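You operate a simulated robot arm through the tools that you are given. There is no shell and no other tool. Be economical: measure what you need, move in short steps, check, and stop when the job is done.

You are at the controls of a simulated robot arm. One attempt, no reset.

Task
Try both gauges in the black tray's green cap, green first. Bin it if the green one won't go in.
Fine: the reject bin; both gauges go back in their holes.

Only the result counts: the job must be done as asked and must still hold three seconds after the hand-in. Knocking over, shifting, dropping, spilling or breaking anything else fails it. A push-on lid holds only when it is set on centred and level and pressed home; a screw cap is set on level and turned clockwise until tight.

Robot
A 7-joint arm with a two-finger parallel gripper, fixed in place. Base frame: the origin is at the foot of the arm, x ahead of it, y to its left, z up; the work surface is at about z = 0.86. Units: m, rad, N and s.
With the tool pointing down near the work surface it reaches from about 0.24 to 0.68 m from the base axis. Its first joint turns from -1.152 to 1.152 rad. Payload 2.4 kg.
The TCP is the grasp point between the finger pads, 0.03 m short of the fingertips. In the tool frame z runs along the fingers and y along their closing line. The gripper opens to 0.094 m. The fingers are 0.028 m wide and 0.01 m thick; the gripper's body (0.05 by 0.096 m) begins 0.055 m behind the TCP.
Orientation is told as [roll, pitch, yaw] about the base's x, y, z axes, in that order, counted from this pose: with the fingers straight down and closing along the base's y, the tool's x points along the base's -x, its y along +y and its z along -z.

Tools
- The arm moves only by the tool drive_tool. Its argument "commands" is a list of rows, each an object (a shift or turn left out is 0, a gripper value left out holds the last) with "xyz": the shift along the base's x, y, z in m, a list of three; "delta_rot": the turn, a rotation vector about the base's x, y, z in rad, a list of three; "hand": the opening, from 0 (shut) to 1 (fully open). In form: [{"xyz": [tx, ty, tz], "delta_rot": [wx, wy, wz], "hand": hand}, ...]. A call has 1 to 8 rows; each row is the pose to reach, as a shift and turn from the pose commanded when the call began. Each row takes 0.2 s and may step no farther than 0.05 m and 0.15 rad from the row before; otherwise, or with a gripper value out of range, the whole call is refused. A pose out of reach is approached as far as the arm can. The call stops where the force on the tool passes 40 N (or 10 N more than at its start, if that is more) or the arm is blocked; 0.2 s more then pass. The fingers move at their own pace (about 0.153 m/s each) and stop on an object; they squeeze with about 44 N. The grip force told is the motor's: it shows also when the fingers shut on nothing. Time passes only in rows, and 0.2 s behind the last, so rows that repeat a pose let the fingers close. It gives the time, the measured TCP pose, the force on the tool (base axes), the opening and the grip force at its end, in the units of the frame above (readings bear some noise), with the torque about the TCP (base axes, N m) and any sound that the robot's microphone picked up.
- Cameras (640 x 400 px; columns grow to the right, rows downward): "scene" is fixed at [0.0304, 0.4742, 1.4419]; the picture's right is [-0.75, -0.66, 0.00], its down [-0.37, 0.42, -0.83] and it looks along [0.55, -0.62, -0.55] (base axes); focal length 367 px, centre (320, 200). "wrist" rides on the gripper at [0.076, 0.014, -0.102] in the tool frame; the picture's right is [-0.18, 0.98, 0.00], its down [-0.75, -0.14, -0.64] and it looks along [-0.63, -0.12, 0.77] (tool axes); focal length 243 px, centre (320, 200). There is no depth. A picture from a camera that has moved, and an enlarged one, comes with that camera's place and axes in the base frame and with its lens. The place of the scene camera against the robot may be out by one fixed shift of up to 0.012 m in any direction.
- get_image(camera): a new picture of that camera. No time passes.
- inspect(camera, box): a new picture of the part [left, top, right, bottom] of that camera's present view, enlarged. No time passes.
- sign_off(): hands the job in; it is judged then, once.

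Work in short steps. Places have to be worked out from the pictures, the camera data and where the tool is seen: move nearer, look again, correct. Check each grasp and each placing, and mend what went wrong. You have 120 turns and 84 pictures in all, those below and enlarged ones among them. Open the gripper and draw the arm clear of the work before you hand the job in, unless the task says otherwise; then end with one line.

The tools are called after "Request:" by a JSON object that holds its "name" and its "arguments". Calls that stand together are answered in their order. drive_tool: Moves the arm, as the interface text tells. Its arguments: {"type":"object","properties":{"commands":{"type":"array","items":{"type":"object","properties":{"xyz":{"type":"array","items":{"type":"number"}},"delta_rot":{"type":"array","items":{"type":"number"}},"hand":{"type":"number"}}}}},"required":["commands"]} The other tools are called the same way: get_image (camera) takes a picture; inspect (camera, box) takes an enlarged picture of a part of a camera's view; sign_off () hands the job in.

At the start:

```text
time: 0.0
eef_pos: [0.4058, 0.1993, 1.154]
tool_rot: [0.001, 0.0, 0.001]
wrist_force: [0.1, -0.9, 0.0]
ft_torque: [0.01, 0.0, 0.03]
opening: 0.094
grip_force: 0.0
```

scene: 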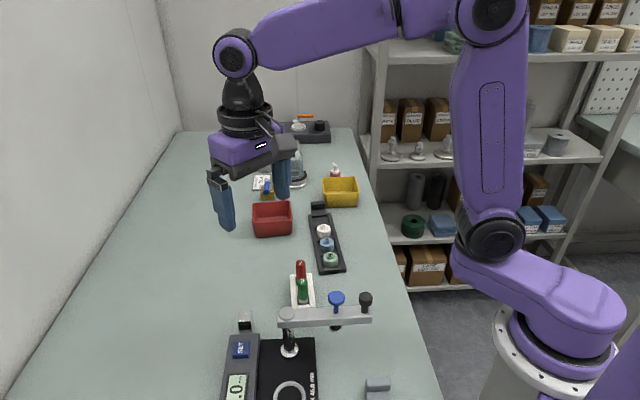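
wrist: 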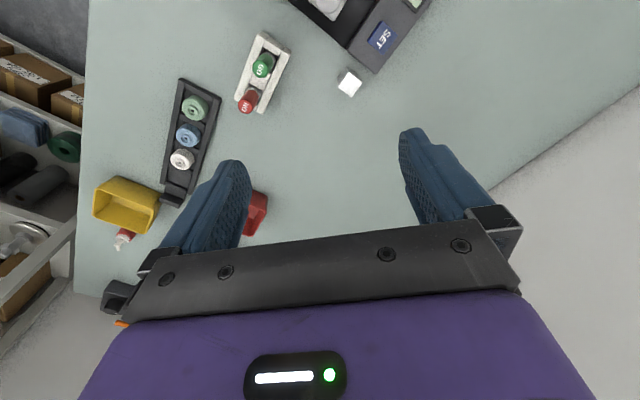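

I'll start with close views of the tray, the gauge holder and the bins.

Request:
{"name": "inspect", "arguments": {"camera": "scene", "box": [230, 160, 390, 260]}}

Request:
{"name": "inspect", "arguments": {"camera": "scene", "box": [210, 240, 400, 400]}}

Request:
{"name": "inspect", "arguments": {"camera": "wrist", "box": [90, 20, 310, 240]}}

```text
4.00 times, centred on (310, 210) of scene
camera zoom: at [0.0304, 0.4742, 1.4419], right [-0.75, -0.66, 0.0], down [-0.37, 0.42, -0.83], along [0.55, -0.62, -0.55], focal length 1467 px, centre (360, 160)
```

zoom: 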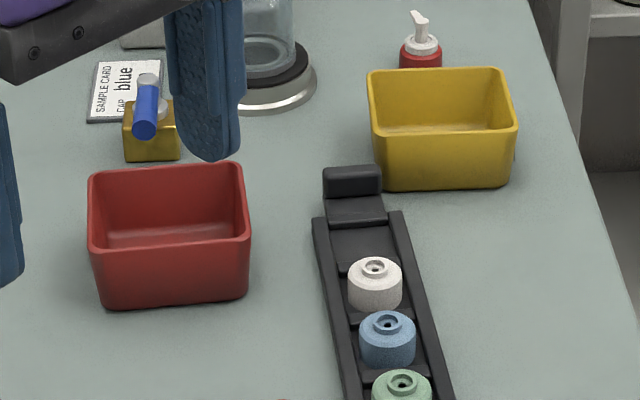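

```text
2.50 times, centred on (305, 320) of scene
camera zoom: at [0.0304, 0.4742, 1.4419], right [-0.75, -0.66, 0.0], down [-0.37, 0.42, -0.83], along [0.55, -0.62, -0.55], focal length 917 px, centre (358, -100)
```

zoom: 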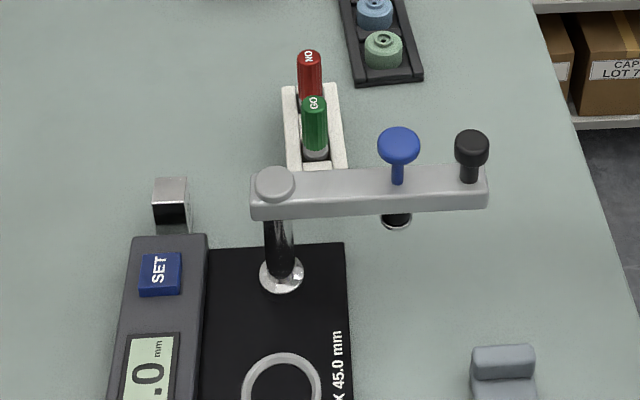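

```text
1.82 times, centred on (200, 130) of wrist
camera zoom: at [0.3297, 0.2117, 1.2561], right [0.18, 0.98, 0.0], down [0.75, -0.14, 0.64], along [0.63, -0.12, -0.77], focal length 441 px, centre (538, 327)
```

zoom: 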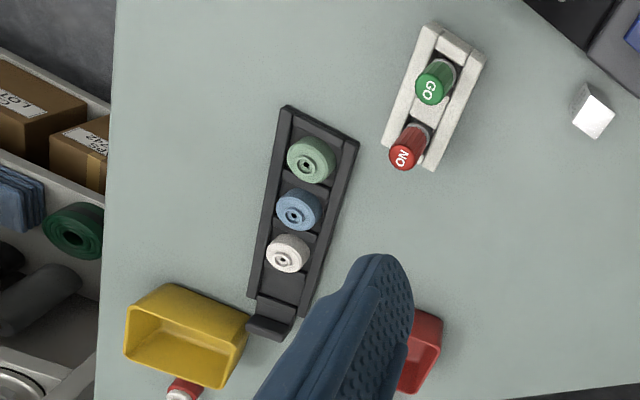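

Estimates from the wrist view: green gauge about (0.384, 0.128), red gauge about (0.423, 0.093), green cap about (0.421, 0.006). The row direction is roughly -42°. I'll turn the tool to match and move over the gauges for a closer look.

Request:
{"name": "drive_tool", "arguments": {"commands": [{"xyz": [0, -0.018, -0.012], "delta_rot": [0, 0, -0.145]}, {"xyz": [0, -0.036, -0.024], "delta_rot": [0, 0, -0.29]}, {"xyz": [0, -0.054, -0.036], "delta_rot": [0, 0, -0.435]}, {"xyz": [0, -0.072, -0.048], "delta_rot": [0, 0, -0.58]}, {"xyz": [0, -0.09, -0.06], "delta_rot": [0, 0, -0.73]}]}}

Request:
{"name": "get_image", "arguments": {"camera": "wrist"}}

Request:
{"name": "get_image", "arguments": {"camera": "scene"}}

```text
time: 1.2
eef_pos: [0.4071, 0.1106, 1.0932]
tool_rot: [0.0, 0.001, -0.733]
wrist_force: [-0.5, -0.1, 0.2]
ft_torque: [-0.02, 0.03, 0.01]
opening: 0.0941
grip_force: 0.1
```

```text
78 pictures are left
camera wrist: at [0.3589, 0.1696, 1.1966], right [0.79, 0.61, 0.0], down [0.47, -0.61, 0.64], along [0.39, -0.51, -0.77], focal length 243 px, centre (320, 200)
```

wrist: 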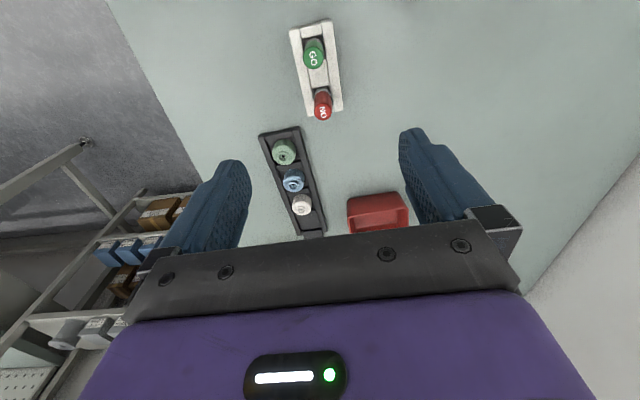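

```text
77 pictures are left
```

scene: 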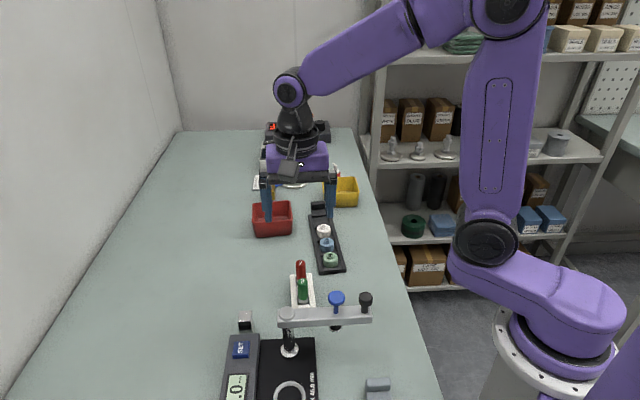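

Request:
{"name": "inspect", "arguments": {"camera": "wrist", "box": [240, 10, 400, 110]}}

Request:
{"name": "inspect", "arguments": {"camera": "wrist", "box": [240, 120, 420, 240]}}

Request:
{"name": "inspect", "arguments": {"camera": "scene", "box": [270, 250, 360, 310]}}

```text
4.00 times, centred on (320, 60) of wrist
camera zoom: at [0.3589, 0.1696, 1.1966], right [0.79, 0.61, 0.0], down [0.47, -0.61, 0.64], along [0.39, -0.51, -0.77], focal length 970 px, centre (320, 760)
```

zoom: 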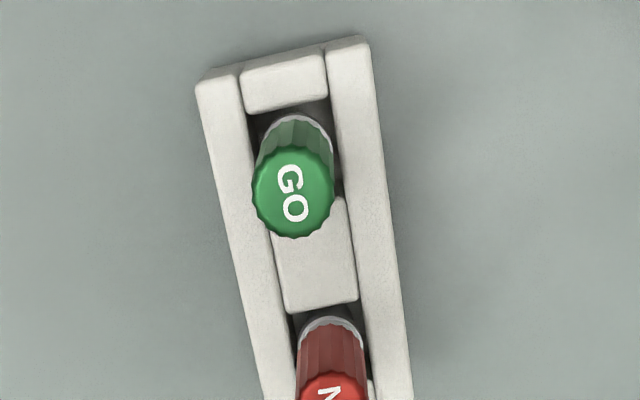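

```text
3.33 times, centred on (330, 180) of wrist
camera zoom: at [0.3589, 0.1696, 1.1966], right [0.79, 0.61, 0.0], down [0.47, -0.61, 0.64], along [0.39, -0.51, -0.77], focal length 809 px, centre (287, 267)
```

zoom: 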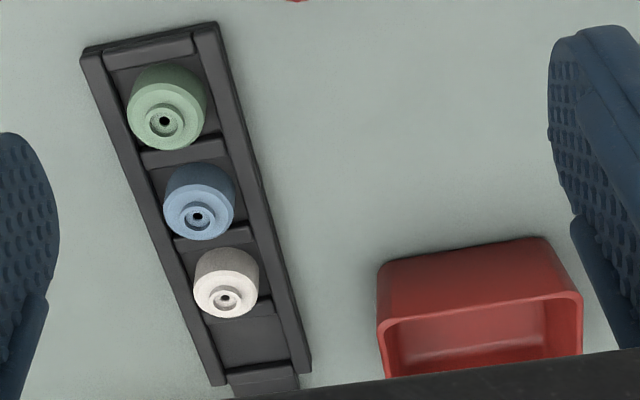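

```text
6.67 times, centred on (315, 280) of scene
camera zoom: at [0.0304, 0.4742, 1.4419], right [-0.75, -0.66, 0.0], down [-0.37, 0.42, -0.83], along [0.55, -0.62, -0.55], focal length 2445 px, centre (353, -333)
```

zoom: 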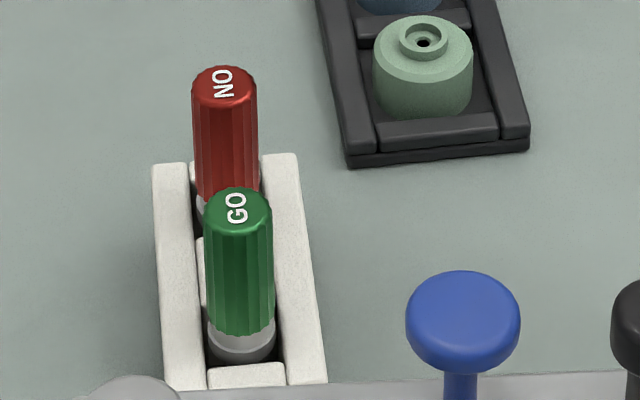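

Green gauge is at about (0.380, 0.130) with its top near z = 0.935, and both cameras agree. I'll move above it at z = 0.99 and check.

Request:
{"name": "drive_tool", "arguments": {"commands": [{"xyz": [-0.013, 0.01, -0.03]}, {"xyz": [-0.027, 0.02, -0.06]}, {"xyz": [-0.027, 0.02, -0.1]}]}}

Request:
{"name": "get_image", "arguments": {"camera": "wrist"}}

Request:
{"name": "inspect", "arguments": {"camera": "scene", "box": [220, 200, 380, 300]}}

```text
time: 2.0
eef_pos: [0.3792, 0.1298, 0.9934]
tool_rot: [0.0, 0.001, -0.731]
wrist_force: [-0.8, -0.4, -0.5]
ft_torque: [-0.02, 0.0, -0.02]
opening: 0.094
grip_force: 0.1
```

```text
73 pictures are left
camera wrist: at [0.3302, 0.19, 1.0966], right [0.79, 0.61, 0.0], down [0.47, -0.61, 0.64], along [0.39, -0.51, -0.77], focal length 243 px, centre (320, 200)
```

wrist: 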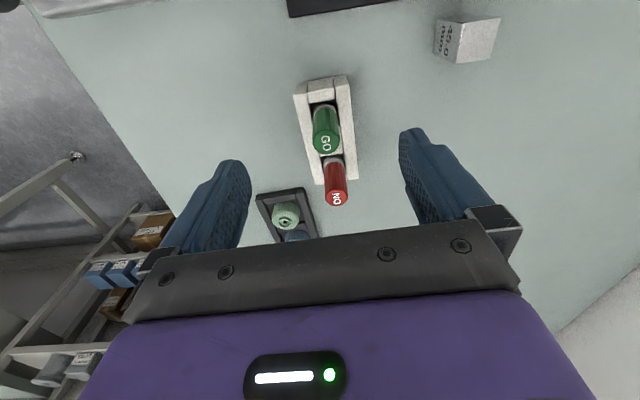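

```text
4.00 times, centred on (300, 250) of scene
camera zoom: at [0.0304, 0.4742, 1.4419], right [-0.75, -0.66, 0.0], down [-0.37, 0.42, -0.83], along [0.55, -0.62, -0.55], focal length 1467 px, centre (400, 0)
```

zoom: 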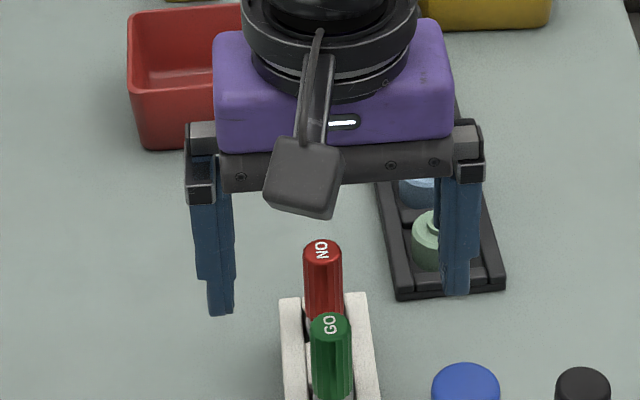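

Gauge top solves to (0.382, 0.128), so I'll correct by about 3 mm. I'll descend with the fingertips staying near z ≈ 0.90, above the holder's rails, then look before closing.

Request:
{"name": "drive_tool", "arguments": {"commands": [{"xyz": [0.003, -0.002, -0.02]}, {"xyz": [0.003, -0.002, -0.045]}, {"xyz": [0.003, -0.002, -0.061]}]}}

Request:
{"name": "get_image", "arguments": {"camera": "wrist"}}

Request:
{"name": "inspect", "arguments": {"camera": "scene", "box": [240, 230, 360, 310]}}

```text
time: 2.8
eef_pos: [0.3821, 0.1277, 0.9328]
tool_rot: [0.001, 0.0, -0.731]
wrist_force: [0.9, -0.3, 0.6]
ft_torque: [0.0, 0.0, 0.01]
opening: 0.0942
grip_force: 0.0
```

```text
71 pictures are left
camera wrist: at [0.3338, 0.1875, 1.0357], right [0.79, 0.61, 0.0], down [0.47, -0.61, 0.64], along [0.39, -0.51, -0.77], focal length 243 px, centre (320, 200)
```

wrist: 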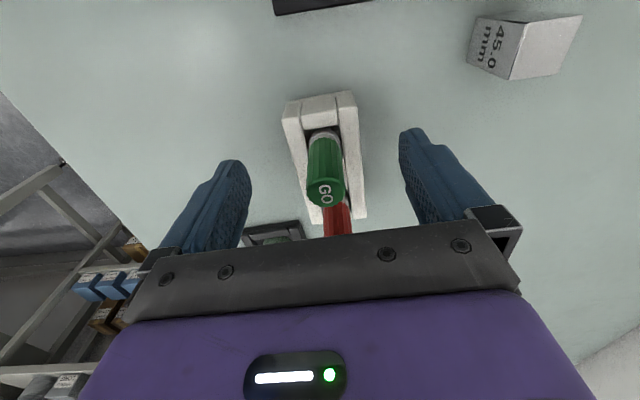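

```text
5.00 times, centred on (300, 270) of scene
camera zoom: at [0.0304, 0.4742, 1.4419], right [-0.75, -0.66, 0.0], down [-0.37, 0.42, -0.83], along [0.55, -0.62, -0.55], focal length 1834 px, centre (420, -150)
```

zoom: 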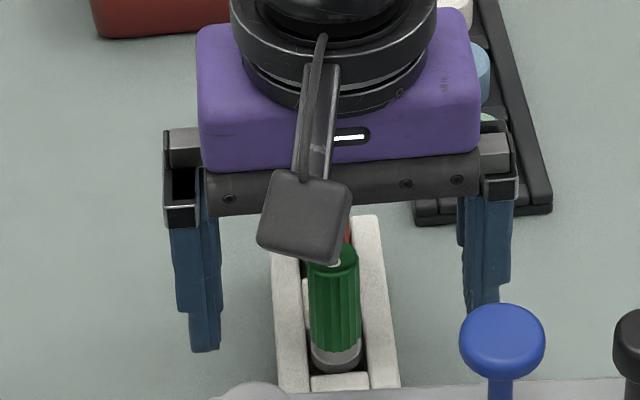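

The gauge is centred within 1 mm and the tips look clear of the rails. I'll close gently in place.

Request:
{"name": "drive_tool", "arguments": {"commands": [{"hand": 0.4}, {"hand": 0.15}, {"hand": 0.0}, {"hand": 0.0}]}}

Request:
{"name": "get_image", "arguments": {"camera": "wrist"}}

```text
time: 3.8
eef_pos: [0.3817, 0.1281, 0.9334]
tool_rot: [-0.001, 0.0, -0.728]
wrist_force: [0.4, 0.2, -0.1]
ft_torque: [-0.04, 0.03, 0.0]
opening: 0.018
grip_force: 43.8
```

```text
69 pictures are left
camera wrist: at [0.3339, 0.1875, 1.036], right [0.79, 0.61, 0.0], down [0.47, -0.61, 0.64], along [0.39, -0.51, -0.77], focal length 243 px, centre (320, 200)
```

wrist: 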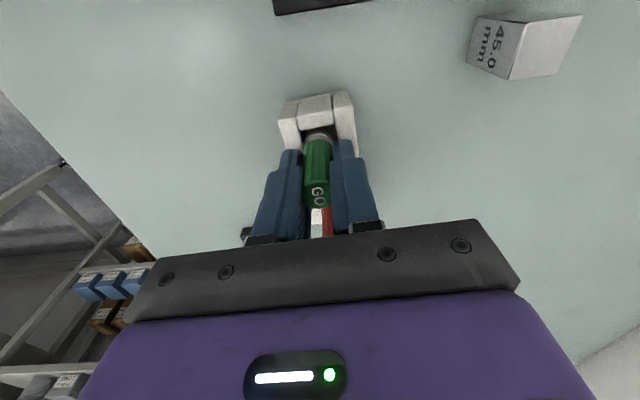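

Gripped at 18 mm opening. For the return I'll keep this pose: (0.3817, 0.1281, 0.9334). Now I'll lift straight up.

Request:
{"name": "drive_tool", "arguments": {"commands": [{"xyz": [0, 0, 0.02]}, {"xyz": [0, 0, 0.05]}, {"xyz": [0, 0, 0.09]}]}}

Request:
{"name": "get_image", "arguments": {"camera": "wrist"}}

Request:
{"name": "inspect", "arguments": {"camera": "scene", "box": [240, 210, 360, 310]}}

```text
time: 4.6
eef_pos: [0.3842, 0.1272, 1.0214]
tool_rot: [0.001, 0.0, -0.731]
wrist_force: [0.0, -0.5, -0.6]
ft_torque: [0.02, -0.01, -0.03]
opening: 0.0181
grip_force: 43.8
```

```text
68 pictures are left
camera wrist: at [0.3346, 0.1872, 1.1253], right [0.79, 0.61, 0.0], down [0.47, -0.61, 0.64], along [0.39, -0.51, -0.77], focal length 243 px, centre (320, 200)
```

wrist: 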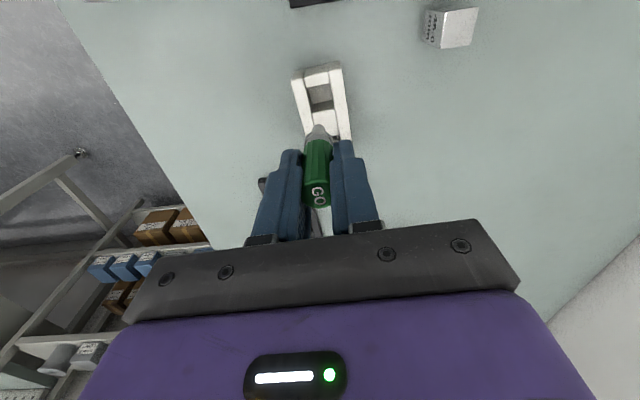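

```text
4.00 times, centred on (300, 260) of scene
camera zoom: at [0.0304, 0.4742, 1.4419], right [-0.75, -0.66, 0.0], down [-0.37, 0.42, -0.83], along [0.55, -0.62, -0.55], focal length 1467 px, centre (400, -40)
```

zoom: 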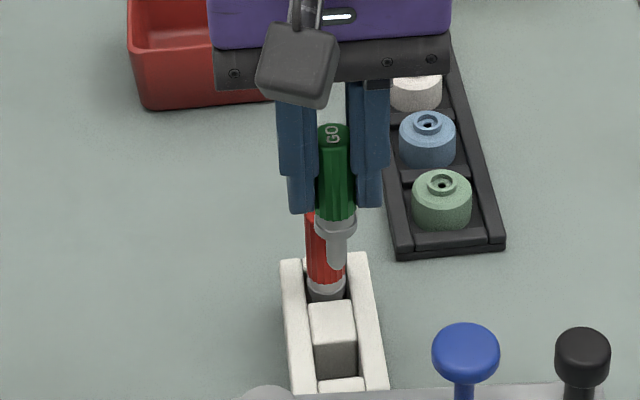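

The gauge is lifted, the pin is visible, and the holder hasn't moved. Geometry below the TCP: pin tip about 73 mm, collar shoulder about 56 mm. I'll travel high to the green cap, around (0.424, -0.003).

Request:
{"name": "drive_tool", "arguments": {"commands": [{"xyz": [0, 0, 0.03]}, {"xyz": [0.008, -0.03, 0.03]}, {"xyz": [0.02, -0.07, 0.03]}, {"xyz": [0.032, -0.105, 0.02]}, {"xyz": [0.041, -0.13, 0.0]}, {"xyz": [0.041, -0.13, -0.015]}]}}

Request:
{"name": "get_image", "arguments": {"camera": "wrist"}}

Request:
{"name": "get_image", "arguments": {"camera": "scene"}}

```text
time: 6.0
eef_pos: [0.4235, -0.0024, 1.007]
tool_rot: [0.001, -0.001, -0.73]
wrist_force: [-0.2, 0.5, 0.1]
ft_torque: [0.02, 0.03, 0.0]
opening: 0.018
grip_force: 44.3
```

```text
66 pictures are left
camera wrist: at [0.3765, 0.0572, 1.1113], right [0.79, 0.61, 0.0], down [0.47, -0.61, 0.64], along [0.39, -0.51, -0.77], focal length 243 px, centre (320, 200)
```

wrist: 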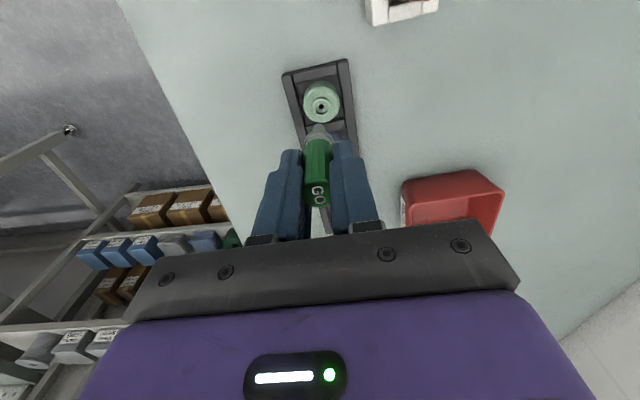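

```text
65 pictures are left
```

scene: 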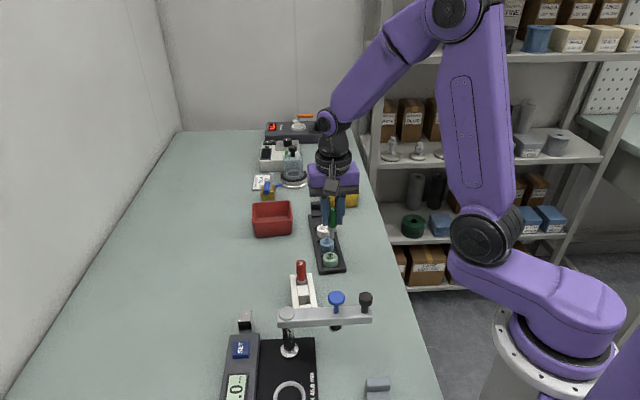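

Request:
{"name": "inspect", "arguments": {"camera": "wrist", "box": [270, 60, 370, 210]}}

Request:
{"name": "inspect", "arguments": {"camera": "scene", "box": [245, 160, 375, 240]}}

Request:
{"name": "inspect", "arguments": {"camera": "wrist", "box": [380, 150, 520, 240]}}

```text
2.67 times, centred on (320, 135) of wrist
camera zoom: at [0.3765, 0.0572, 1.1113], right [0.79, 0.61, 0.0], down [0.47, -0.61, 0.64], along [0.39, -0.51, -0.77], focal length 647 px, centre (320, 373)
```

zoom: 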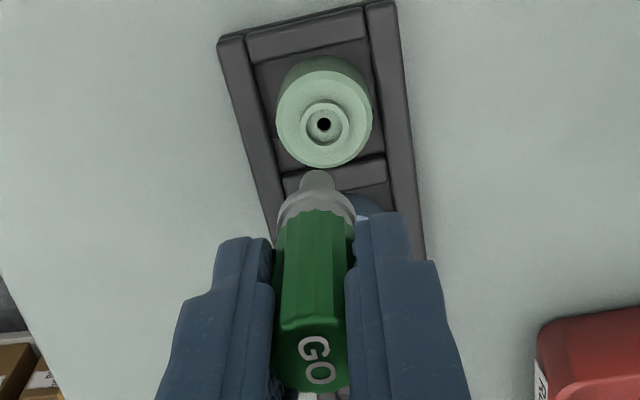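

```text
4.92 times, centred on (310, 200) of scene
camera zoom: at [0.0305, 0.4742, 1.4419], right [-0.75, -0.66, 0.0], down [-0.37, 0.42, -0.83], along [0.55, -0.62, -0.55], focal length 1805 px, centre (369, 200)
```

zoom: 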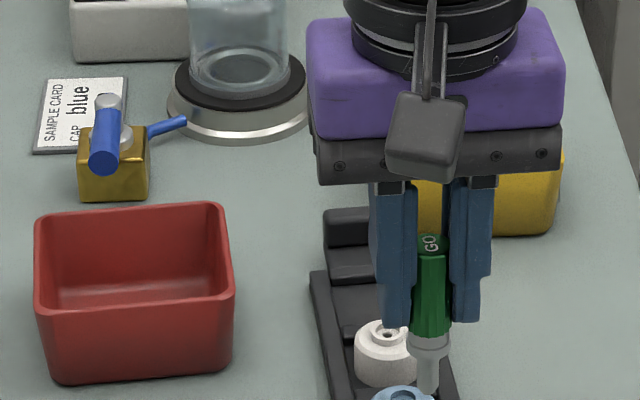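

```text
4.44 times, centred on (450, 195) of wrist
camera zoom: at [0.3765, 0.0572, 1.1113], right [0.79, 0.61, 0.0], down [0.47, -0.61, 0.64], along [0.39, -0.51, -0.77], focal length 1078 px, centre (-258, 222)
```

zoom: 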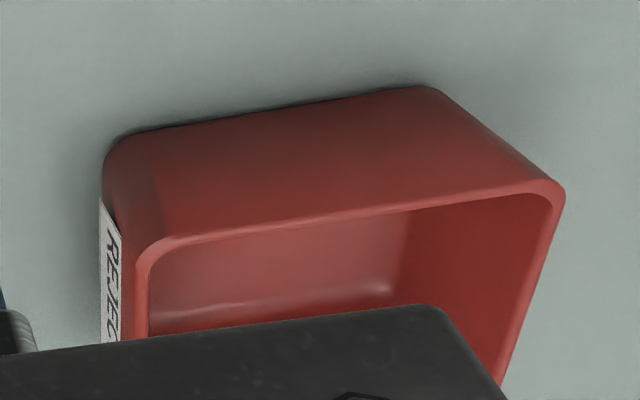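

The red bin's label reads "REJECT". The cap's neck has a roughly 11 mm recess and the pin is about 10 mm. The pin must shift about 2 mm to picture-right, so I'll do that and lower it to just above the neck.

Request:
{"name": "drive_tool", "arguments": {"commands": [{"xyz": [0.0016, 0.0012, -0.015]}, {"xyz": [0.0016, 0.0012, -0.034]}]}}

Request:
{"name": "inspect", "arguments": {"camera": "wrist", "box": [280, 80, 360, 150]}}

Request:
{"name": "inspect", "arguments": {"camera": "scene", "box": [290, 210, 370, 275]}}

```text
time: 6.6
eef_pos: [0.4257, -0.0009, 0.9715]
tool_rot: [0.0, 0.002, -0.731]
wrist_force: [0.7, -0.3, -1.2]
ft_torque: [-0.02, -0.05, 0.01]
opening: 0.0178
grip_force: 44.0
```

```text
5.71 times, centred on (320, 115) of wrist
camera zoom: at [0.3774, 0.058, 1.0758], right [0.79, 0.61, 0.0], down [0.47, -0.61, 0.64], along [0.39, -0.51, -0.77], focal length 1386 px, centre (320, 686)
```

zoom: 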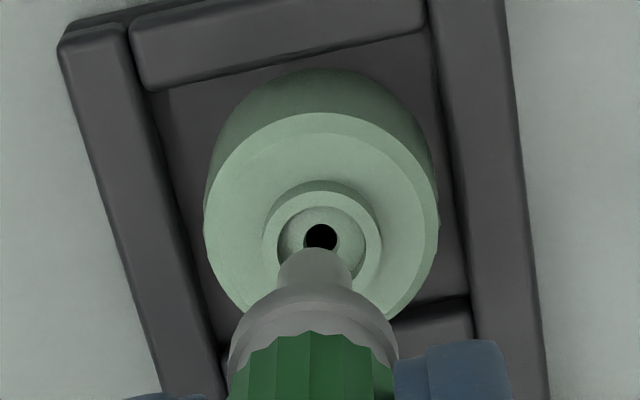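

```text
6.15 times, centred on (330, 242) of scene
camera zoom: at [0.0304, 0.4742, 1.4419], right [-0.75, -0.66, 0.0], down [-0.37, 0.42, -0.83], along [0.55, -0.62, -0.55], focal length 2257 px, centre (258, -62)
```

zoom: 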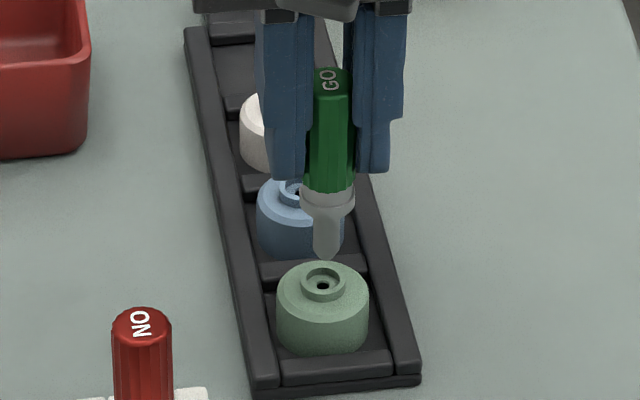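

Combining both cameras puts the neck rim at z ≈ 0.882, with a remaining offset of about 0.85 mm to the right and 0.9 mm forward. I'll correct that and come to about 3 mm above.

Request:
{"name": "drive_tool", "arguments": {"commands": [{"xyz": [0.0011, -0.0002, -0.005]}, {"xyz": [0.0011, -0.0002, -0.0095]}]}}

Request:
{"name": "inspect", "arguments": {"camera": "wrist", "box": [280, 80, 360, 150]}}

Request:
{"name": "inspect", "arguments": {"camera": "scene", "box": [310, 230, 350, 270]}}

```text
time: 7.2
eef_pos: [0.4274, -0.0032, 0.9629]
tool_rot: [0.0, 0.001, -0.728]
wrist_force: [0.1, 0.7, -0.7]
ft_torque: [-0.01, -0.01, -0.01]
opening: 0.0176
grip_force: 43.5
```

```text
5.71 times, centred on (320, 115) of wrist
camera zoom: at [0.379, 0.0575, 1.0662], right [0.79, 0.61, 0.0], down [0.47, -0.61, 0.64], along [0.39, -0.51, -0.77], focal length 1386 px, centre (320, 686)
```

zoom: 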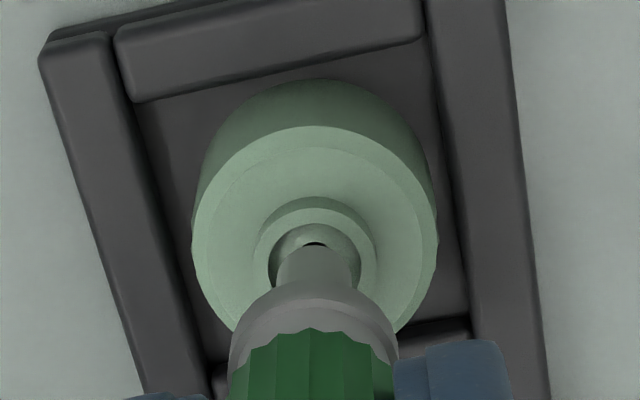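

```text
10.00 times, centred on (330, 250) of scene
camera zoom: at [0.0304, 0.4742, 1.4419], right [-0.75, -0.66, 0.0], down [-0.37, 0.42, -0.83], along [0.55, -0.62, -0.55], focal length 3667 px, centre (220, -300)
```

zoom: 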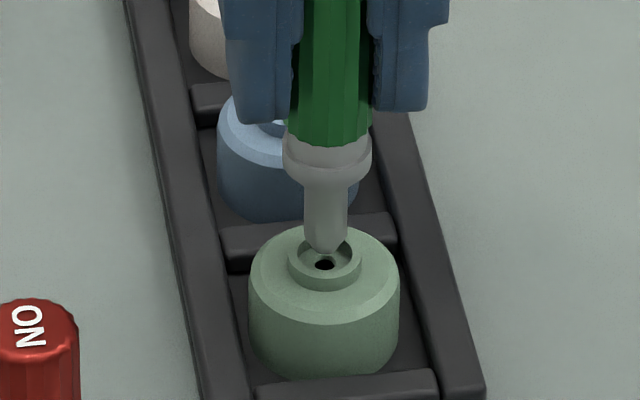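

The pin is laterally aligned to about 0.3 mm in both views. I'll descend in small steps and watch the force.

Request:
{"name": "drive_tool", "arguments": {"commands": [{"xyz": [0, 0, -0.002]}, {"xyz": [0, 0, -0.004]}, {"xyz": [0, 0, -0.006]}, {"xyz": [0, 0, -0.008]}]}}

Request:
{"name": "inspect", "arguments": {"camera": "scene", "box": [310, 230, 350, 270]}}

```text
time: 8.2
eef_pos: [0.4256, -0.0025, 0.956]
tool_rot: [-0.001, 0.0, -0.728]
wrist_force: [-0.8, -0.7, 3.7]
ft_torque: [0.01, 0.01, 0.0]
opening: 0.018
grip_force: 43.8
```

```text
10.00 times, centred on (330, 250) of scene
camera zoom: at [0.0304, 0.4742, 1.4419], right [-0.75, -0.66, 0.0], down [-0.37, 0.42, -0.83], along [0.55, -0.62, -0.55], focal length 3667 px, centre (220, -300)
```

zoom: 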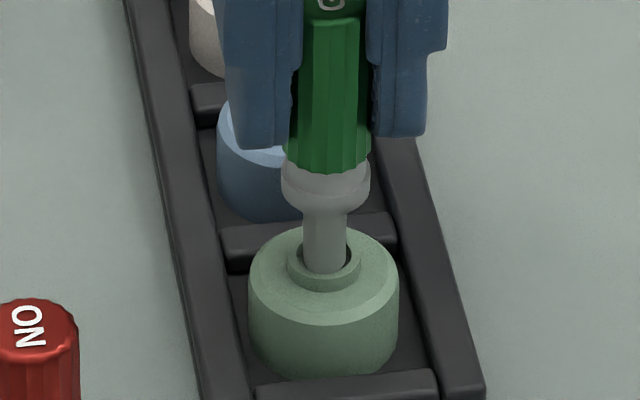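

The tip is in the recess and feels 3.7 N. I'll press a little further.

Request:
{"name": "drive_tool", "arguments": {"commands": [{"xyz": [0, 0, -0.0015]}, {"xyz": [0, 0, -0.003]}, {"xyz": [0, 0, -0.0045]}]}}

Request:
{"name": "inspect", "arguments": {"camera": "scene", "box": [310, 230, 350, 270]}}

Request:
{"name": "inspect", "arguments": {"camera": "wrist", "box": [280, 80, 360, 150]}}

```text
time: 8.9
eef_pos: [0.4286, -0.0023, 0.9547]
tool_rot: [0.005, -0.005, -0.73]
wrist_force: [-2.6, -0.7, 14.8]
ft_torque: [-0.03, 0.26, 0.01]
opening: 0.0176
grip_force: 43.4
stopped in row 3: the force on the tool passed its limit at 42 N (the readings are from after the stop); the commanded pose is now the measured one
```

```text
10.00 times, centred on (330, 250) of scene
camera zoom: at [0.0302, 0.4742, 1.4419], right [-0.75, -0.66, 0.0], down [-0.37, 0.42, -0.83], along [0.55, -0.62, -0.55], focal length 3667 px, centre (220, -300)
```

zoom: 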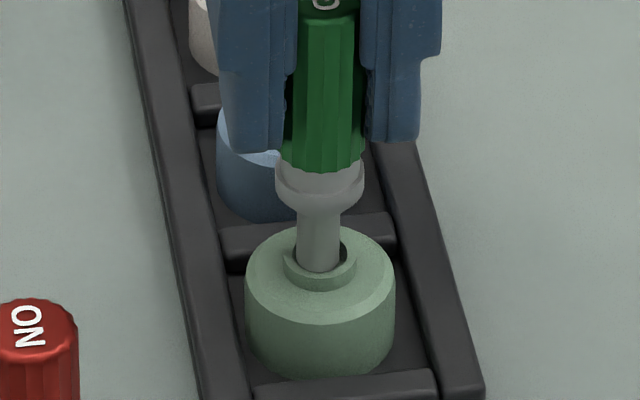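

```text
5.71 times, centred on (320, 115) of wrist
camera zoom: at [0.3796, 0.058, 1.0572], right [0.79, 0.61, 0.0], down [0.46, -0.61, 0.64], along [0.4, -0.51, -0.76], focal length 1386 px, centre (320, 686)
```

zoom: 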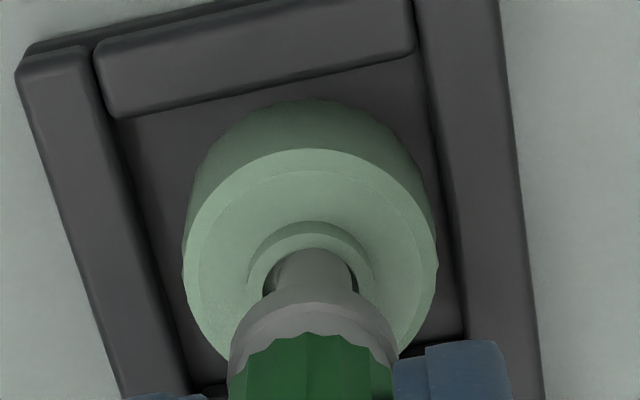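

Blocked at TCP z ≈ 0.955, so the pin is only about 4–5 mm below the rim while its shoulder still stands well clear. To rule out misalignment I'll lift out, re-measure the centring, and try again.

Request:
{"name": "drive_tool", "arguments": {"commands": [{"xyz": [0, 0, 0.005]}, {"xyz": [0, 0, 0.01], "delta_rot": [-0.005, 0.005, 0]}, {"xyz": [0, 0, 0.015], "delta_rot": [-0.005, 0.005, 0]}]}}

Request:
{"name": "inspect", "arguments": {"camera": "scene", "box": [310, 230, 350, 270]}}

Request:
{"name": "inspect", "arguments": {"camera": "wrist", "box": [280, 80, 360, 150]}}

```text
time: 9.7
eef_pos: [0.4285, -0.0014, 0.9685]
tool_rot: [-0.007, -0.004, -0.73]
wrist_force: [0.4, 0.1, -1.3]
ft_torque: [0.02, 0.02, -0.02]
opening: 0.0177
grip_force: 43.8
```

```text
10.00 times, centred on (330, 250) of scene
camera zoom: at [0.0304, 0.4742, 1.4419], right [-0.75, -0.66, 0.0], down [-0.37, 0.42, -0.83], along [0.55, -0.62, -0.55], focal length 3667 px, centre (220, -300)
```

zoom: 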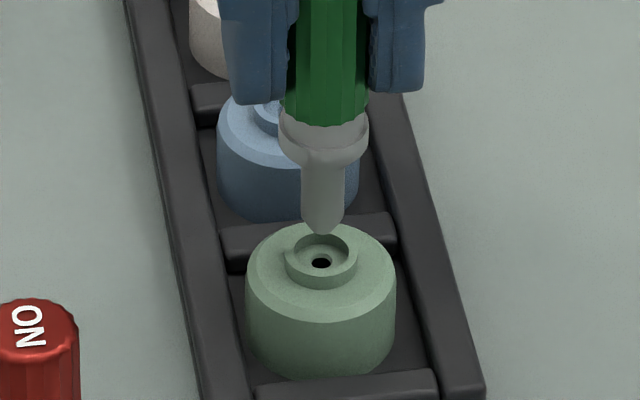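

```text
5.71 times, centred on (320, 115) of wrist
camera zoom: at [0.3802, 0.0584, 1.071], right [0.79, 0.61, 0.0], down [0.47, -0.6, 0.64], along [0.39, -0.51, -0.76], focal length 1386 px, centre (320, 686)
```

zoom: 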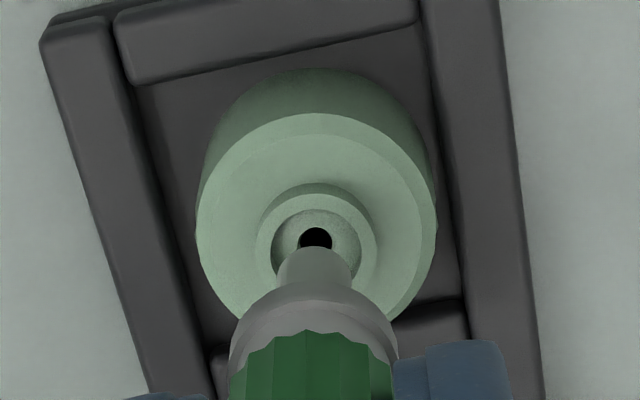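

The bore's black hole (about 4.5 mm across) and the rim are clear. The pin looks centred within 0.5 mm, but the tool has a slight tilt. I'll level it, then retry with small wiggles at light force to rule out a jam.

Request:
{"name": "drive_tool", "arguments": {"commands": [{"xyz": [0, 0, -0.001], "delta_rot": [0.006, 0.004, 0]}, {"xyz": [-0.0003, 0.0004, -0.004], "delta_rot": [0.006, 0.004, 0]}, {"xyz": [-0.0003, 0.0004, -0.008], "delta_rot": [0.006, 0.004, 0]}, {"xyz": [-0.0003, 0.0004, -0.011], "delta_rot": [0.006, 0.004, 0]}]}}

Request:
{"name": "inspect", "arguments": {"camera": "scene", "box": [320, 240, 340, 270]}}

```text
time: 10.7
eef_pos: [0.4278, -0.0021, 0.9569]
tool_rot: [-0.004, 0.004, -0.729]
wrist_force: [-0.4, -0.1, 0.2]
ft_torque: [-0.01, 0.0, -0.02]
opening: 0.0179
grip_force: 44.0
```

```text
13.33 times, centred on (330, 255) of scene
camera zoom: at [0.0304, 0.4742, 1.4419], right [-0.75, -0.66, 0.0], down [-0.37, 0.42, -0.83], along [0.55, -0.62, -0.55], focal length 4890 px, centre (187, -533)
```

zoom: 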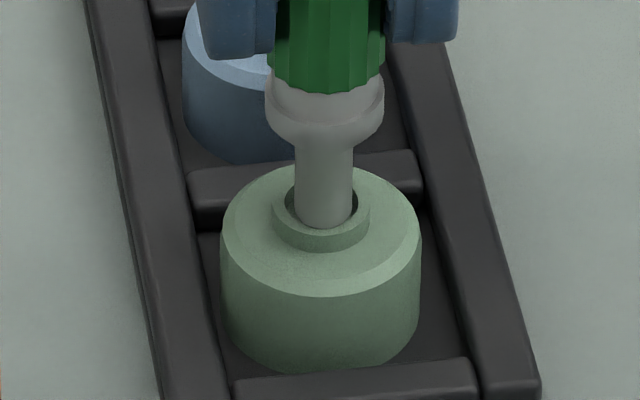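

Still no contact here. I'll nudge 0.7 mm towards scene-left to centre, then press lightly with small lateral wiggles.

Request:
{"name": "drive_tool", "arguments": {"commands": [{"xyz": [0.0005, 0.0005, -0.001]}, {"xyz": [0.0005, 0.0005, -0.0025]}, {"xyz": [0.001, 0.0001, -0.0028]}, {"xyz": [0.0005, 0.0005, -0.003]}, {"xyz": [0.0, 0.0009, -0.003]}, {"xyz": [0.0005, 0.0005, -0.003]}, {"xyz": [0.0009, 0.0008, -0.003]}, {"xyz": [0.0002, 0.0002, -0.003]}]}}

Request:
{"name": "inspect", "arguments": {"camera": "scene", "box": [320, 240, 340, 270]}}

```text
time: 12.5
eef_pos: [0.427, -0.0025, 0.9541]
tool_rot: [-0.002, 0.006, -0.729]
wrist_force: [0.4, 0.7, 2.1]
ft_torque: [0.05, -0.06, -0.01]
opening: 0.0175
grip_force: 43.7
```

```text
13.33 times, centred on (330, 255) of scene
camera zoom: at [0.0304, 0.4742, 1.4419], right [-0.75, -0.66, 0.0], down [-0.37, 0.42, -0.83], along [0.55, -0.62, -0.55], focal length 4890 px, centre (187, -533)
```

zoom: 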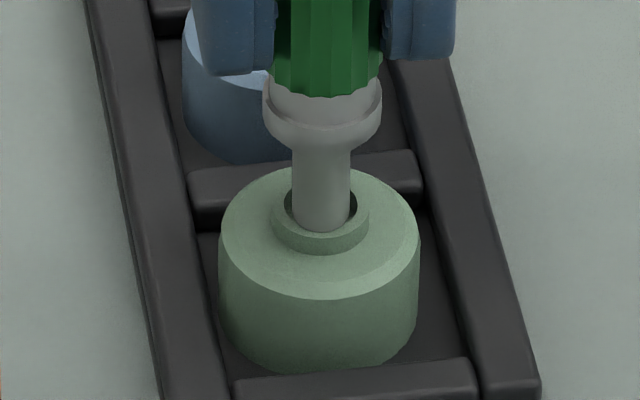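

Request:
{"name": "drive_tool", "arguments": {"commands": [{"xyz": [0, 0, -0.001]}, {"xyz": [0, 0, -0.002]}, {"xyz": [0.0004, 0.0003, -0.0025]}, {"xyz": [0.0004, -0.0005, -0.0025]}, {"xyz": [-0.0004, -0.0003, -0.0025]}, {"xyz": [-0.0004, 0.0005, -0.0025]}, {"xyz": [0, 0, -0.0025]}]}}

Request:
{"name": "inspect", "arguments": {"camera": "scene", "box": [320, 240, 340, 270]}}

```text
time: 14.1
eef_pos: [0.4279, -0.0019, 0.9522]
tool_rot: [-0.001, 0.001, -0.729]
wrist_force: [0.6, -1.0, 37.7]
ft_torque: [0.03, 0.01, 0.01]
opening: 0.0176
grip_force: 43.6
```

```text
13.33 times, centred on (330, 255) of scene
camera zoom: at [0.0299, 0.4742, 1.4419], right [-0.75, -0.66, 0.0], down [-0.37, 0.42, -0.83], along [0.55, -0.62, -0.55], focal length 4890 px, centre (187, -533)
```

zoom: 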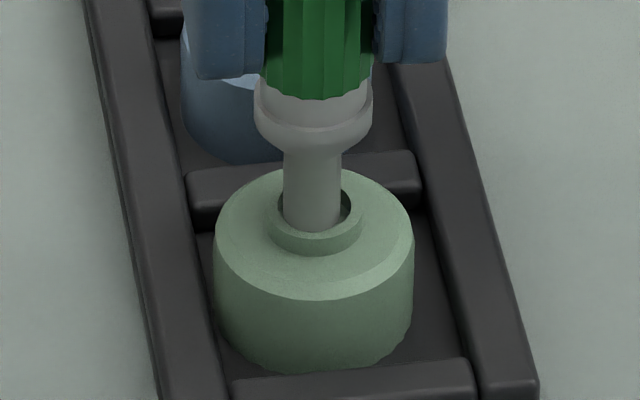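

Blocked again at 38 N with almost no side force: about 5 mm deep, with some 15 mm of pin still out. So the green gauge won't go in. I'll withdraw and carry it back over its hole.

Request:
{"name": "drive_tool", "arguments": {"commands": [{"xyz": [0, 0, 0.02]}, {"xyz": [0, 0, 0.06]}, {"xyz": [-0.01, 0.03, 0.085]}, {"xyz": [-0.02, 0.065, 0.085]}, {"xyz": [-0.033, 0.1, 0.085]}, {"xyz": [-0.046, 0.1295, 0.085]}, {"xyz": [-0.046, 0.1295, 0.07]}, {"xyz": [-0.046, 0.1295, 0.07]}]}}

Request:
{"name": "get_image", "arguments": {"camera": "wrist"}}

Request:
{"name": "inspect", "arguments": {"camera": "scene", "box": [280, 230, 330, 310]}}

```text
time: 15.9
eef_pos: [0.3803, 0.1269, 1.0218]
tool_rot: [-0.004, 0.004, -0.73]
wrist_force: [-1.1, 0.0, -0.8]
ft_torque: [0.02, -0.01, 0.01]
opening: 0.0178
grip_force: 44.1
```

```text
49 pictures are left
camera wrist: at [0.3339, 0.1874, 1.1262], right [0.79, 0.61, 0.0], down [0.47, -0.61, 0.64], along [0.39, -0.51, -0.77], focal length 243 px, centre (320, 200)
```

wrist: 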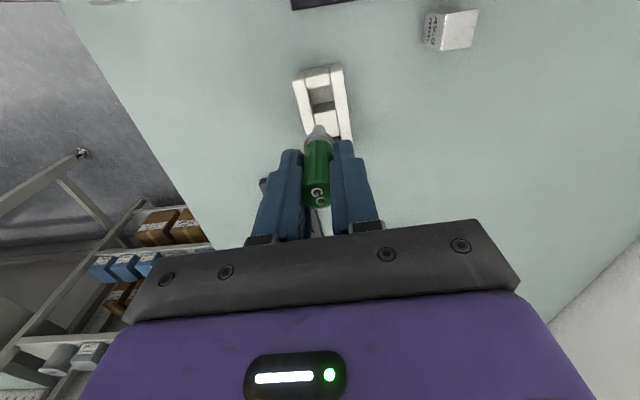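

```text
5.00 times, centred on (305, 270) of scene
camera zoom: at [0.0304, 0.4742, 1.4419], right [-0.75, -0.66, 0.0], down [-0.37, 0.42, -0.83], along [0.55, -0.62, -0.55], focal length 1834 px, centre (395, -150)
```

zoom: 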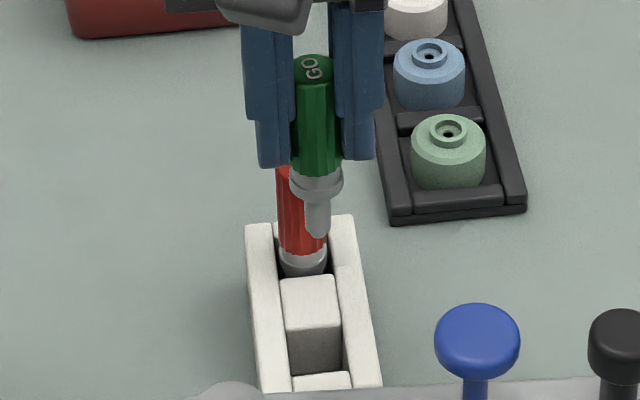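

By camera position I'm within 0.1 mm of the pick-up spot, and the holder is unmoved. I'll lower by about 87 mm.

Request:
{"name": "drive_tool", "arguments": {"commands": [{"xyz": [0, 0, -0.03]}, {"xyz": [0, 0, -0.055]}, {"xyz": [0, 0, -0.07]}, {"xyz": [0, 0, -0.08]}, {"xyz": [0, 0, -0.085]}, {"xyz": [0, 0, -0.087]}, {"xyz": [0, 0, -0.087]}]}}

Request:
{"name": "inspect", "arguments": {"camera": "wrist", "box": [260, 80, 380, 220]}}

Request:
{"name": "inspect", "arguments": {"camera": "scene", "box": [280, 230, 330, 310]}}

```text
time: 17.5
eef_pos: [0.3825, 0.1272, 0.9352]
tool_rot: [-0.003, 0.004, -0.728]
wrist_force: [-0.3, -0.8, -0.7]
ft_torque: [-0.02, 0.0, -0.01]
opening: 0.0176
grip_force: 44.0
```

```text
2.86 times, centred on (320, 150) of wrist
camera zoom: at [0.3345, 0.1878, 1.0388], right [0.79, 0.61, 0.0], down [0.47, -0.61, 0.64], along [0.39, -0.51, -0.77], focal length 693 px, centre (320, 343)
```

zoom: 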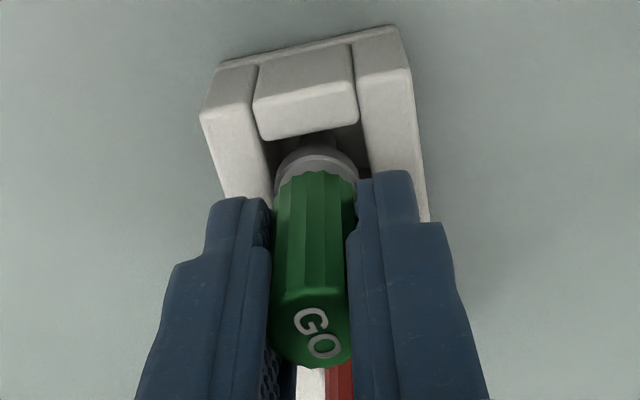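

```text
5.00 times, centred on (305, 270) of scene
camera zoom: at [0.0304, 0.4742, 1.4419], right [-0.75, -0.66, 0.0], down [-0.37, 0.42, -0.83], along [0.55, -0.62, -0.55], focal length 1834 px, centre (395, -150)
```

zoom: 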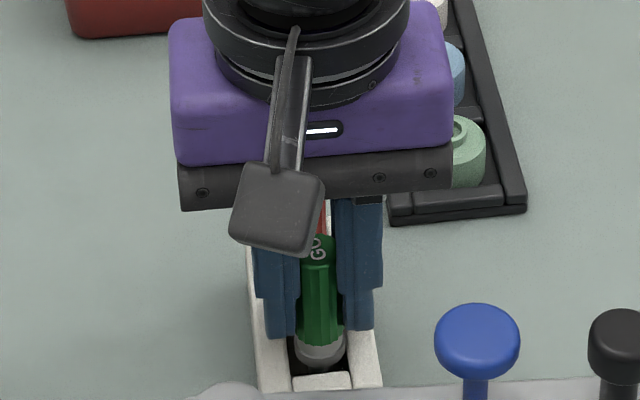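

It's over its pocket with no contact yet. I'll lower in small steps until it touches.

Request:
{"name": "drive_tool", "arguments": {"commands": [{"xyz": [0, 0, -0.001]}, {"xyz": [0, 0, -0.002]}, {"xyz": [0, 0, -0.003]}, {"xyz": [0, 0, -0.003]}]}}

```text
time: 18.4
eef_pos: [0.3824, 0.1274, 0.9339]
tool_rot: [0.001, 0.003, -0.73]
wrist_force: [-3.7, -1.0, 13.9]
ft_torque: [-0.06, 0.29, 0.0]
opening: 0.0178
grip_force: 44.1
stopped in row 4: the force on the tool passed its limit at 42 N (the readings are from after the stop); the commanded pose is now the measured one
```

Contact came at z ≈ 0.934, which matches the height it was picked from, so it's seated. I'll back off the load slightly and check before releasing.

Request:
{"name": "drive_tool", "arguments": {"commands": [{"xyz": [0, 0, 0.0005]}, {"xyz": [0, 0, 0.0005], "hand": 0.25}, {"xyz": [0, 0, 0.0005], "hand": 0.35}, {"xyz": [0, 0, 0.0005], "hand": 0.35}]}}

Request:
{"name": "inspect", "arguments": {"camera": "wrist", "box": [260, 80, 380, 220]}}

Request:
{"name": "inspect", "arguments": {"camera": "scene", "box": [280, 230, 330, 310]}}

```text
time: 19.4
eef_pos: [0.3826, 0.1285, 0.9338]
tool_rot: [0.001, 0.001, -0.729]
wrist_force: [0.3, -0.7, -0.5]
ft_torque: [0.0, 0.0, 0.0]
opening: 0.0329
grip_force: 0.2
```

```text
2.86 times, centred on (320, 150) of wrist
camera zoom: at [0.3347, 0.188, 1.0369], right [0.79, 0.61, 0.0], down [0.47, -0.61, 0.64], along [0.39, -0.51, -0.77], focal length 693 px, centre (320, 343)
```

zoom: 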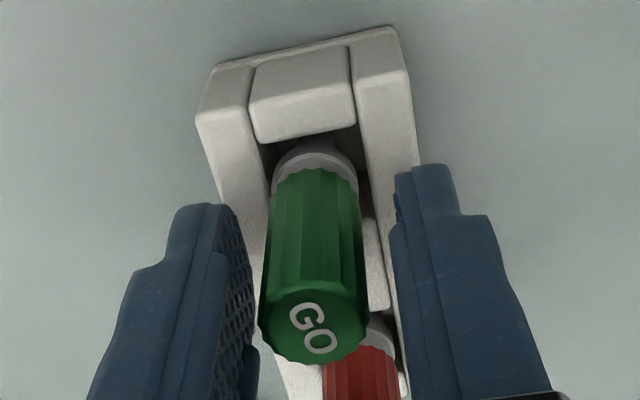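

```text
5.00 times, centred on (305, 270) of scene
camera zoom: at [0.0304, 0.4742, 1.4419], right [-0.75, -0.66, 0.0], down [-0.37, 0.42, -0.83], along [0.55, -0.62, -0.55], focal length 1834 px, centre (395, -150)
```

zoom: 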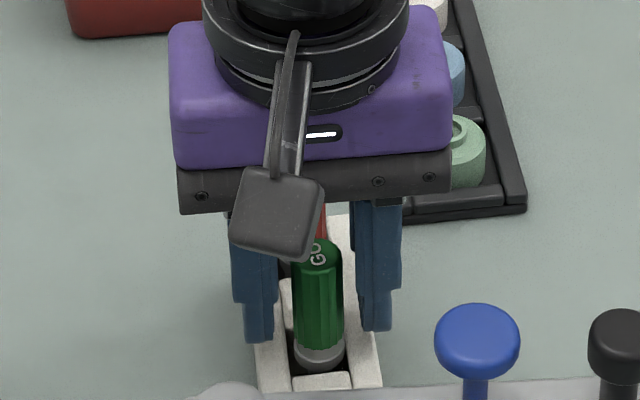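

The green gauge is back, upright and at its original height. I'll rise straight up, open wide and move over the red gauge.

Request:
{"name": "drive_tool", "arguments": {"commands": [{"xyz": [0, 0, 0.025]}, {"xyz": [0, 0, 0.06], "hand": 1.0}, {"xyz": [0.02, -0.017, 0.06], "hand": 1.0}, {"xyz": [0.04, -0.034, 0.06], "hand": 1.0}, {"xyz": [0.04, -0.034, 0.06], "hand": 1.0}]}}

Request:
{"name": "inspect", "arguments": {"camera": "wrist", "box": [240, 70, 400, 190]}}

```text
time: 20.6
eef_pos: [0.42, 0.0929, 0.9924]
tool_rot: [0.0, 0.001, -0.728]
wrist_force: [0.0, -0.1, 0.2]
ft_torque: [0.04, -0.01, -0.01]
opening: 0.0941
grip_force: 0.0
```

```text
3.33 times, centred on (320, 130) of wrist
camera zoom: at [0.3734, 0.1522, 1.0963], right [0.79, 0.61, 0.0], down [0.47, -0.61, 0.64], along [0.39, -0.51, -0.77], focal length 809 px, centre (320, 433)
```

zoom: 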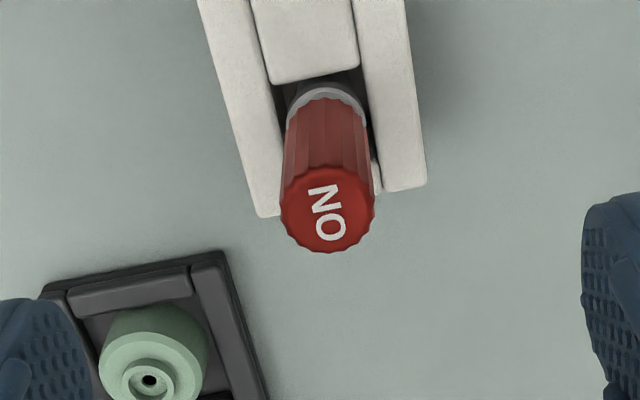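

The red gauge sits about 2.4 mm right of and 5.5 mm nearer than the tool axis. I'll correct and descend to the same height as before, then view.

Request:
{"name": "drive_tool", "arguments": {"commands": [{"xyz": [-0.0015, 0.0058, 0]}, {"xyz": [-0.0015, 0.0058, -0.03]}, {"xyz": [-0.0015, 0.0058, -0.06]}, {"xyz": [-0.0015, 0.0058, -0.06]}]}}

Request:
{"name": "inspect", "arguments": {"camera": "wrist", "box": [220, 90, 420, 230]}}

```text
time: 21.6
eef_pos: [0.4207, 0.0986, 0.9337]
tool_rot: [0.001, 0.004, -0.73]
wrist_force: [-0.5, -0.2, 0.1]
ft_torque: [0.01, 0.04, -0.05]
opening: 0.094
grip_force: 0.2
```

```text
2.86 times, centred on (320, 160) of wrist
camera zoom: at [0.3723, 0.1585, 1.0367], right [0.79, 0.61, 0.0], down [0.47, -0.61, 0.64], along [0.39, -0.51, -0.77], focal length 693 px, centre (320, 314)
```

zoom: 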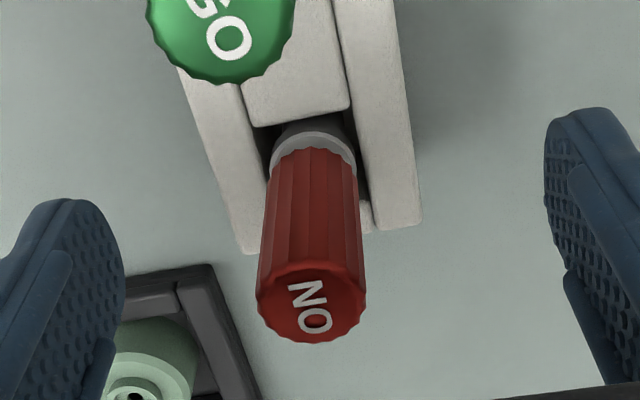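

Centred within about 0.6 mm, so I'll close.

Request:
{"name": "drive_tool", "arguments": {"commands": [{"hand": 0.4}, {"hand": 0.15}, {"hand": 0.0}, {"hand": 0.0}]}}

Request:
{"name": "inspect", "arguments": {"camera": "wrist", "box": [220, 90, 420, 230]}}

```text
time: 22.6
eef_pos: [0.4217, 0.0991, 0.9341]
tool_rot: [-0.001, 0.002, -0.729]
wrist_force: [0.8, -0.1, -0.1]
ft_torque: [-0.01, 0.01, -0.05]
opening: 0.0178
grip_force: 43.8
```

```text
2.86 times, centred on (320, 160) of wrist
camera zoom: at [0.3723, 0.1585, 1.037], right [0.79, 0.61, 0.0], down [0.47, -0.61, 0.64], along [0.39, -0.51, -0.77], focal length 693 px, centre (320, 314)
```

zoom: 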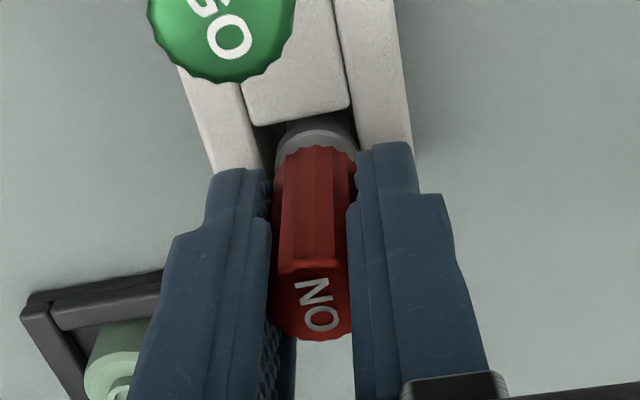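

Gripped at 17.8 mm. The return camera position is (0.3723, 0.1585, 1.037). I'll lift and carry the red gauge over the green cap.

Request:
{"name": "drive_tool", "arguments": {"commands": [{"xyz": [0, 0, 0.03]}, {"xyz": [0, 0, 0.075]}, {"xyz": [0.002, -0.04, 0.09]}, {"xyz": [0.005, -0.08, 0.085]}, {"xyz": [0.0077, -0.1005, 0.06]}, {"xyz": [0.0077, -0.1005, 0.036]}, {"xyz": [0.0077, -0.1005, 0.036]}]}}

Request:
{"name": "inspect", "arguments": {"camera": "wrist", "box": [280, 80, 360, 150]}}

Request:
{"name": "inspect", "arguments": {"camera": "scene", "box": [310, 230, 350, 270]}}

```text
time: 24.2
eef_pos: [0.4285, 0.0017, 0.9703]
tool_rot: [0.0, 0.001, -0.73]
wrist_force: [0.8, 0.4, -0.4]
ft_torque: [-0.01, 0.02, 0.01]
opening: 0.0175
grip_force: 44.2
```

```text
5.71 times, centred on (320, 115) of wrist
camera zoom: at [0.3808, 0.0599, 1.0732], right [0.79, 0.61, 0.0], down [0.47, -0.61, 0.64], along [0.39, -0.51, -0.77], focal length 1386 px, centre (320, 686)
```

zoom: 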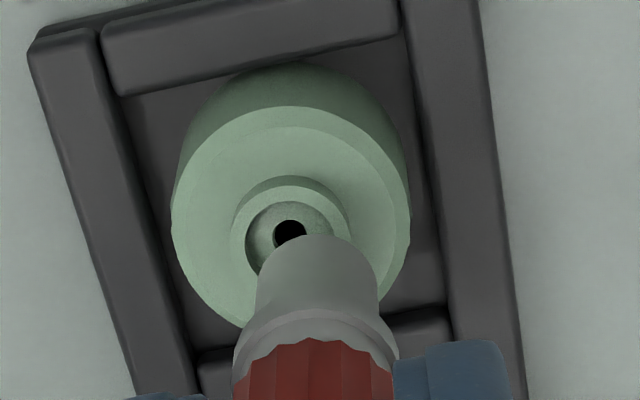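

```text
10.00 times, centred on (330, 250) of scene
camera zoom: at [0.0305, 0.4742, 1.4419], right [-0.75, -0.66, 0.0], down [-0.37, 0.42, -0.83], along [0.55, -0.62, -0.55], focal length 3667 px, centre (220, -300)
```

zoom: 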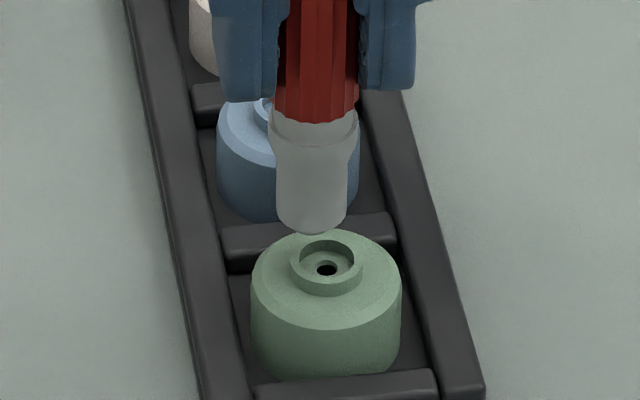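

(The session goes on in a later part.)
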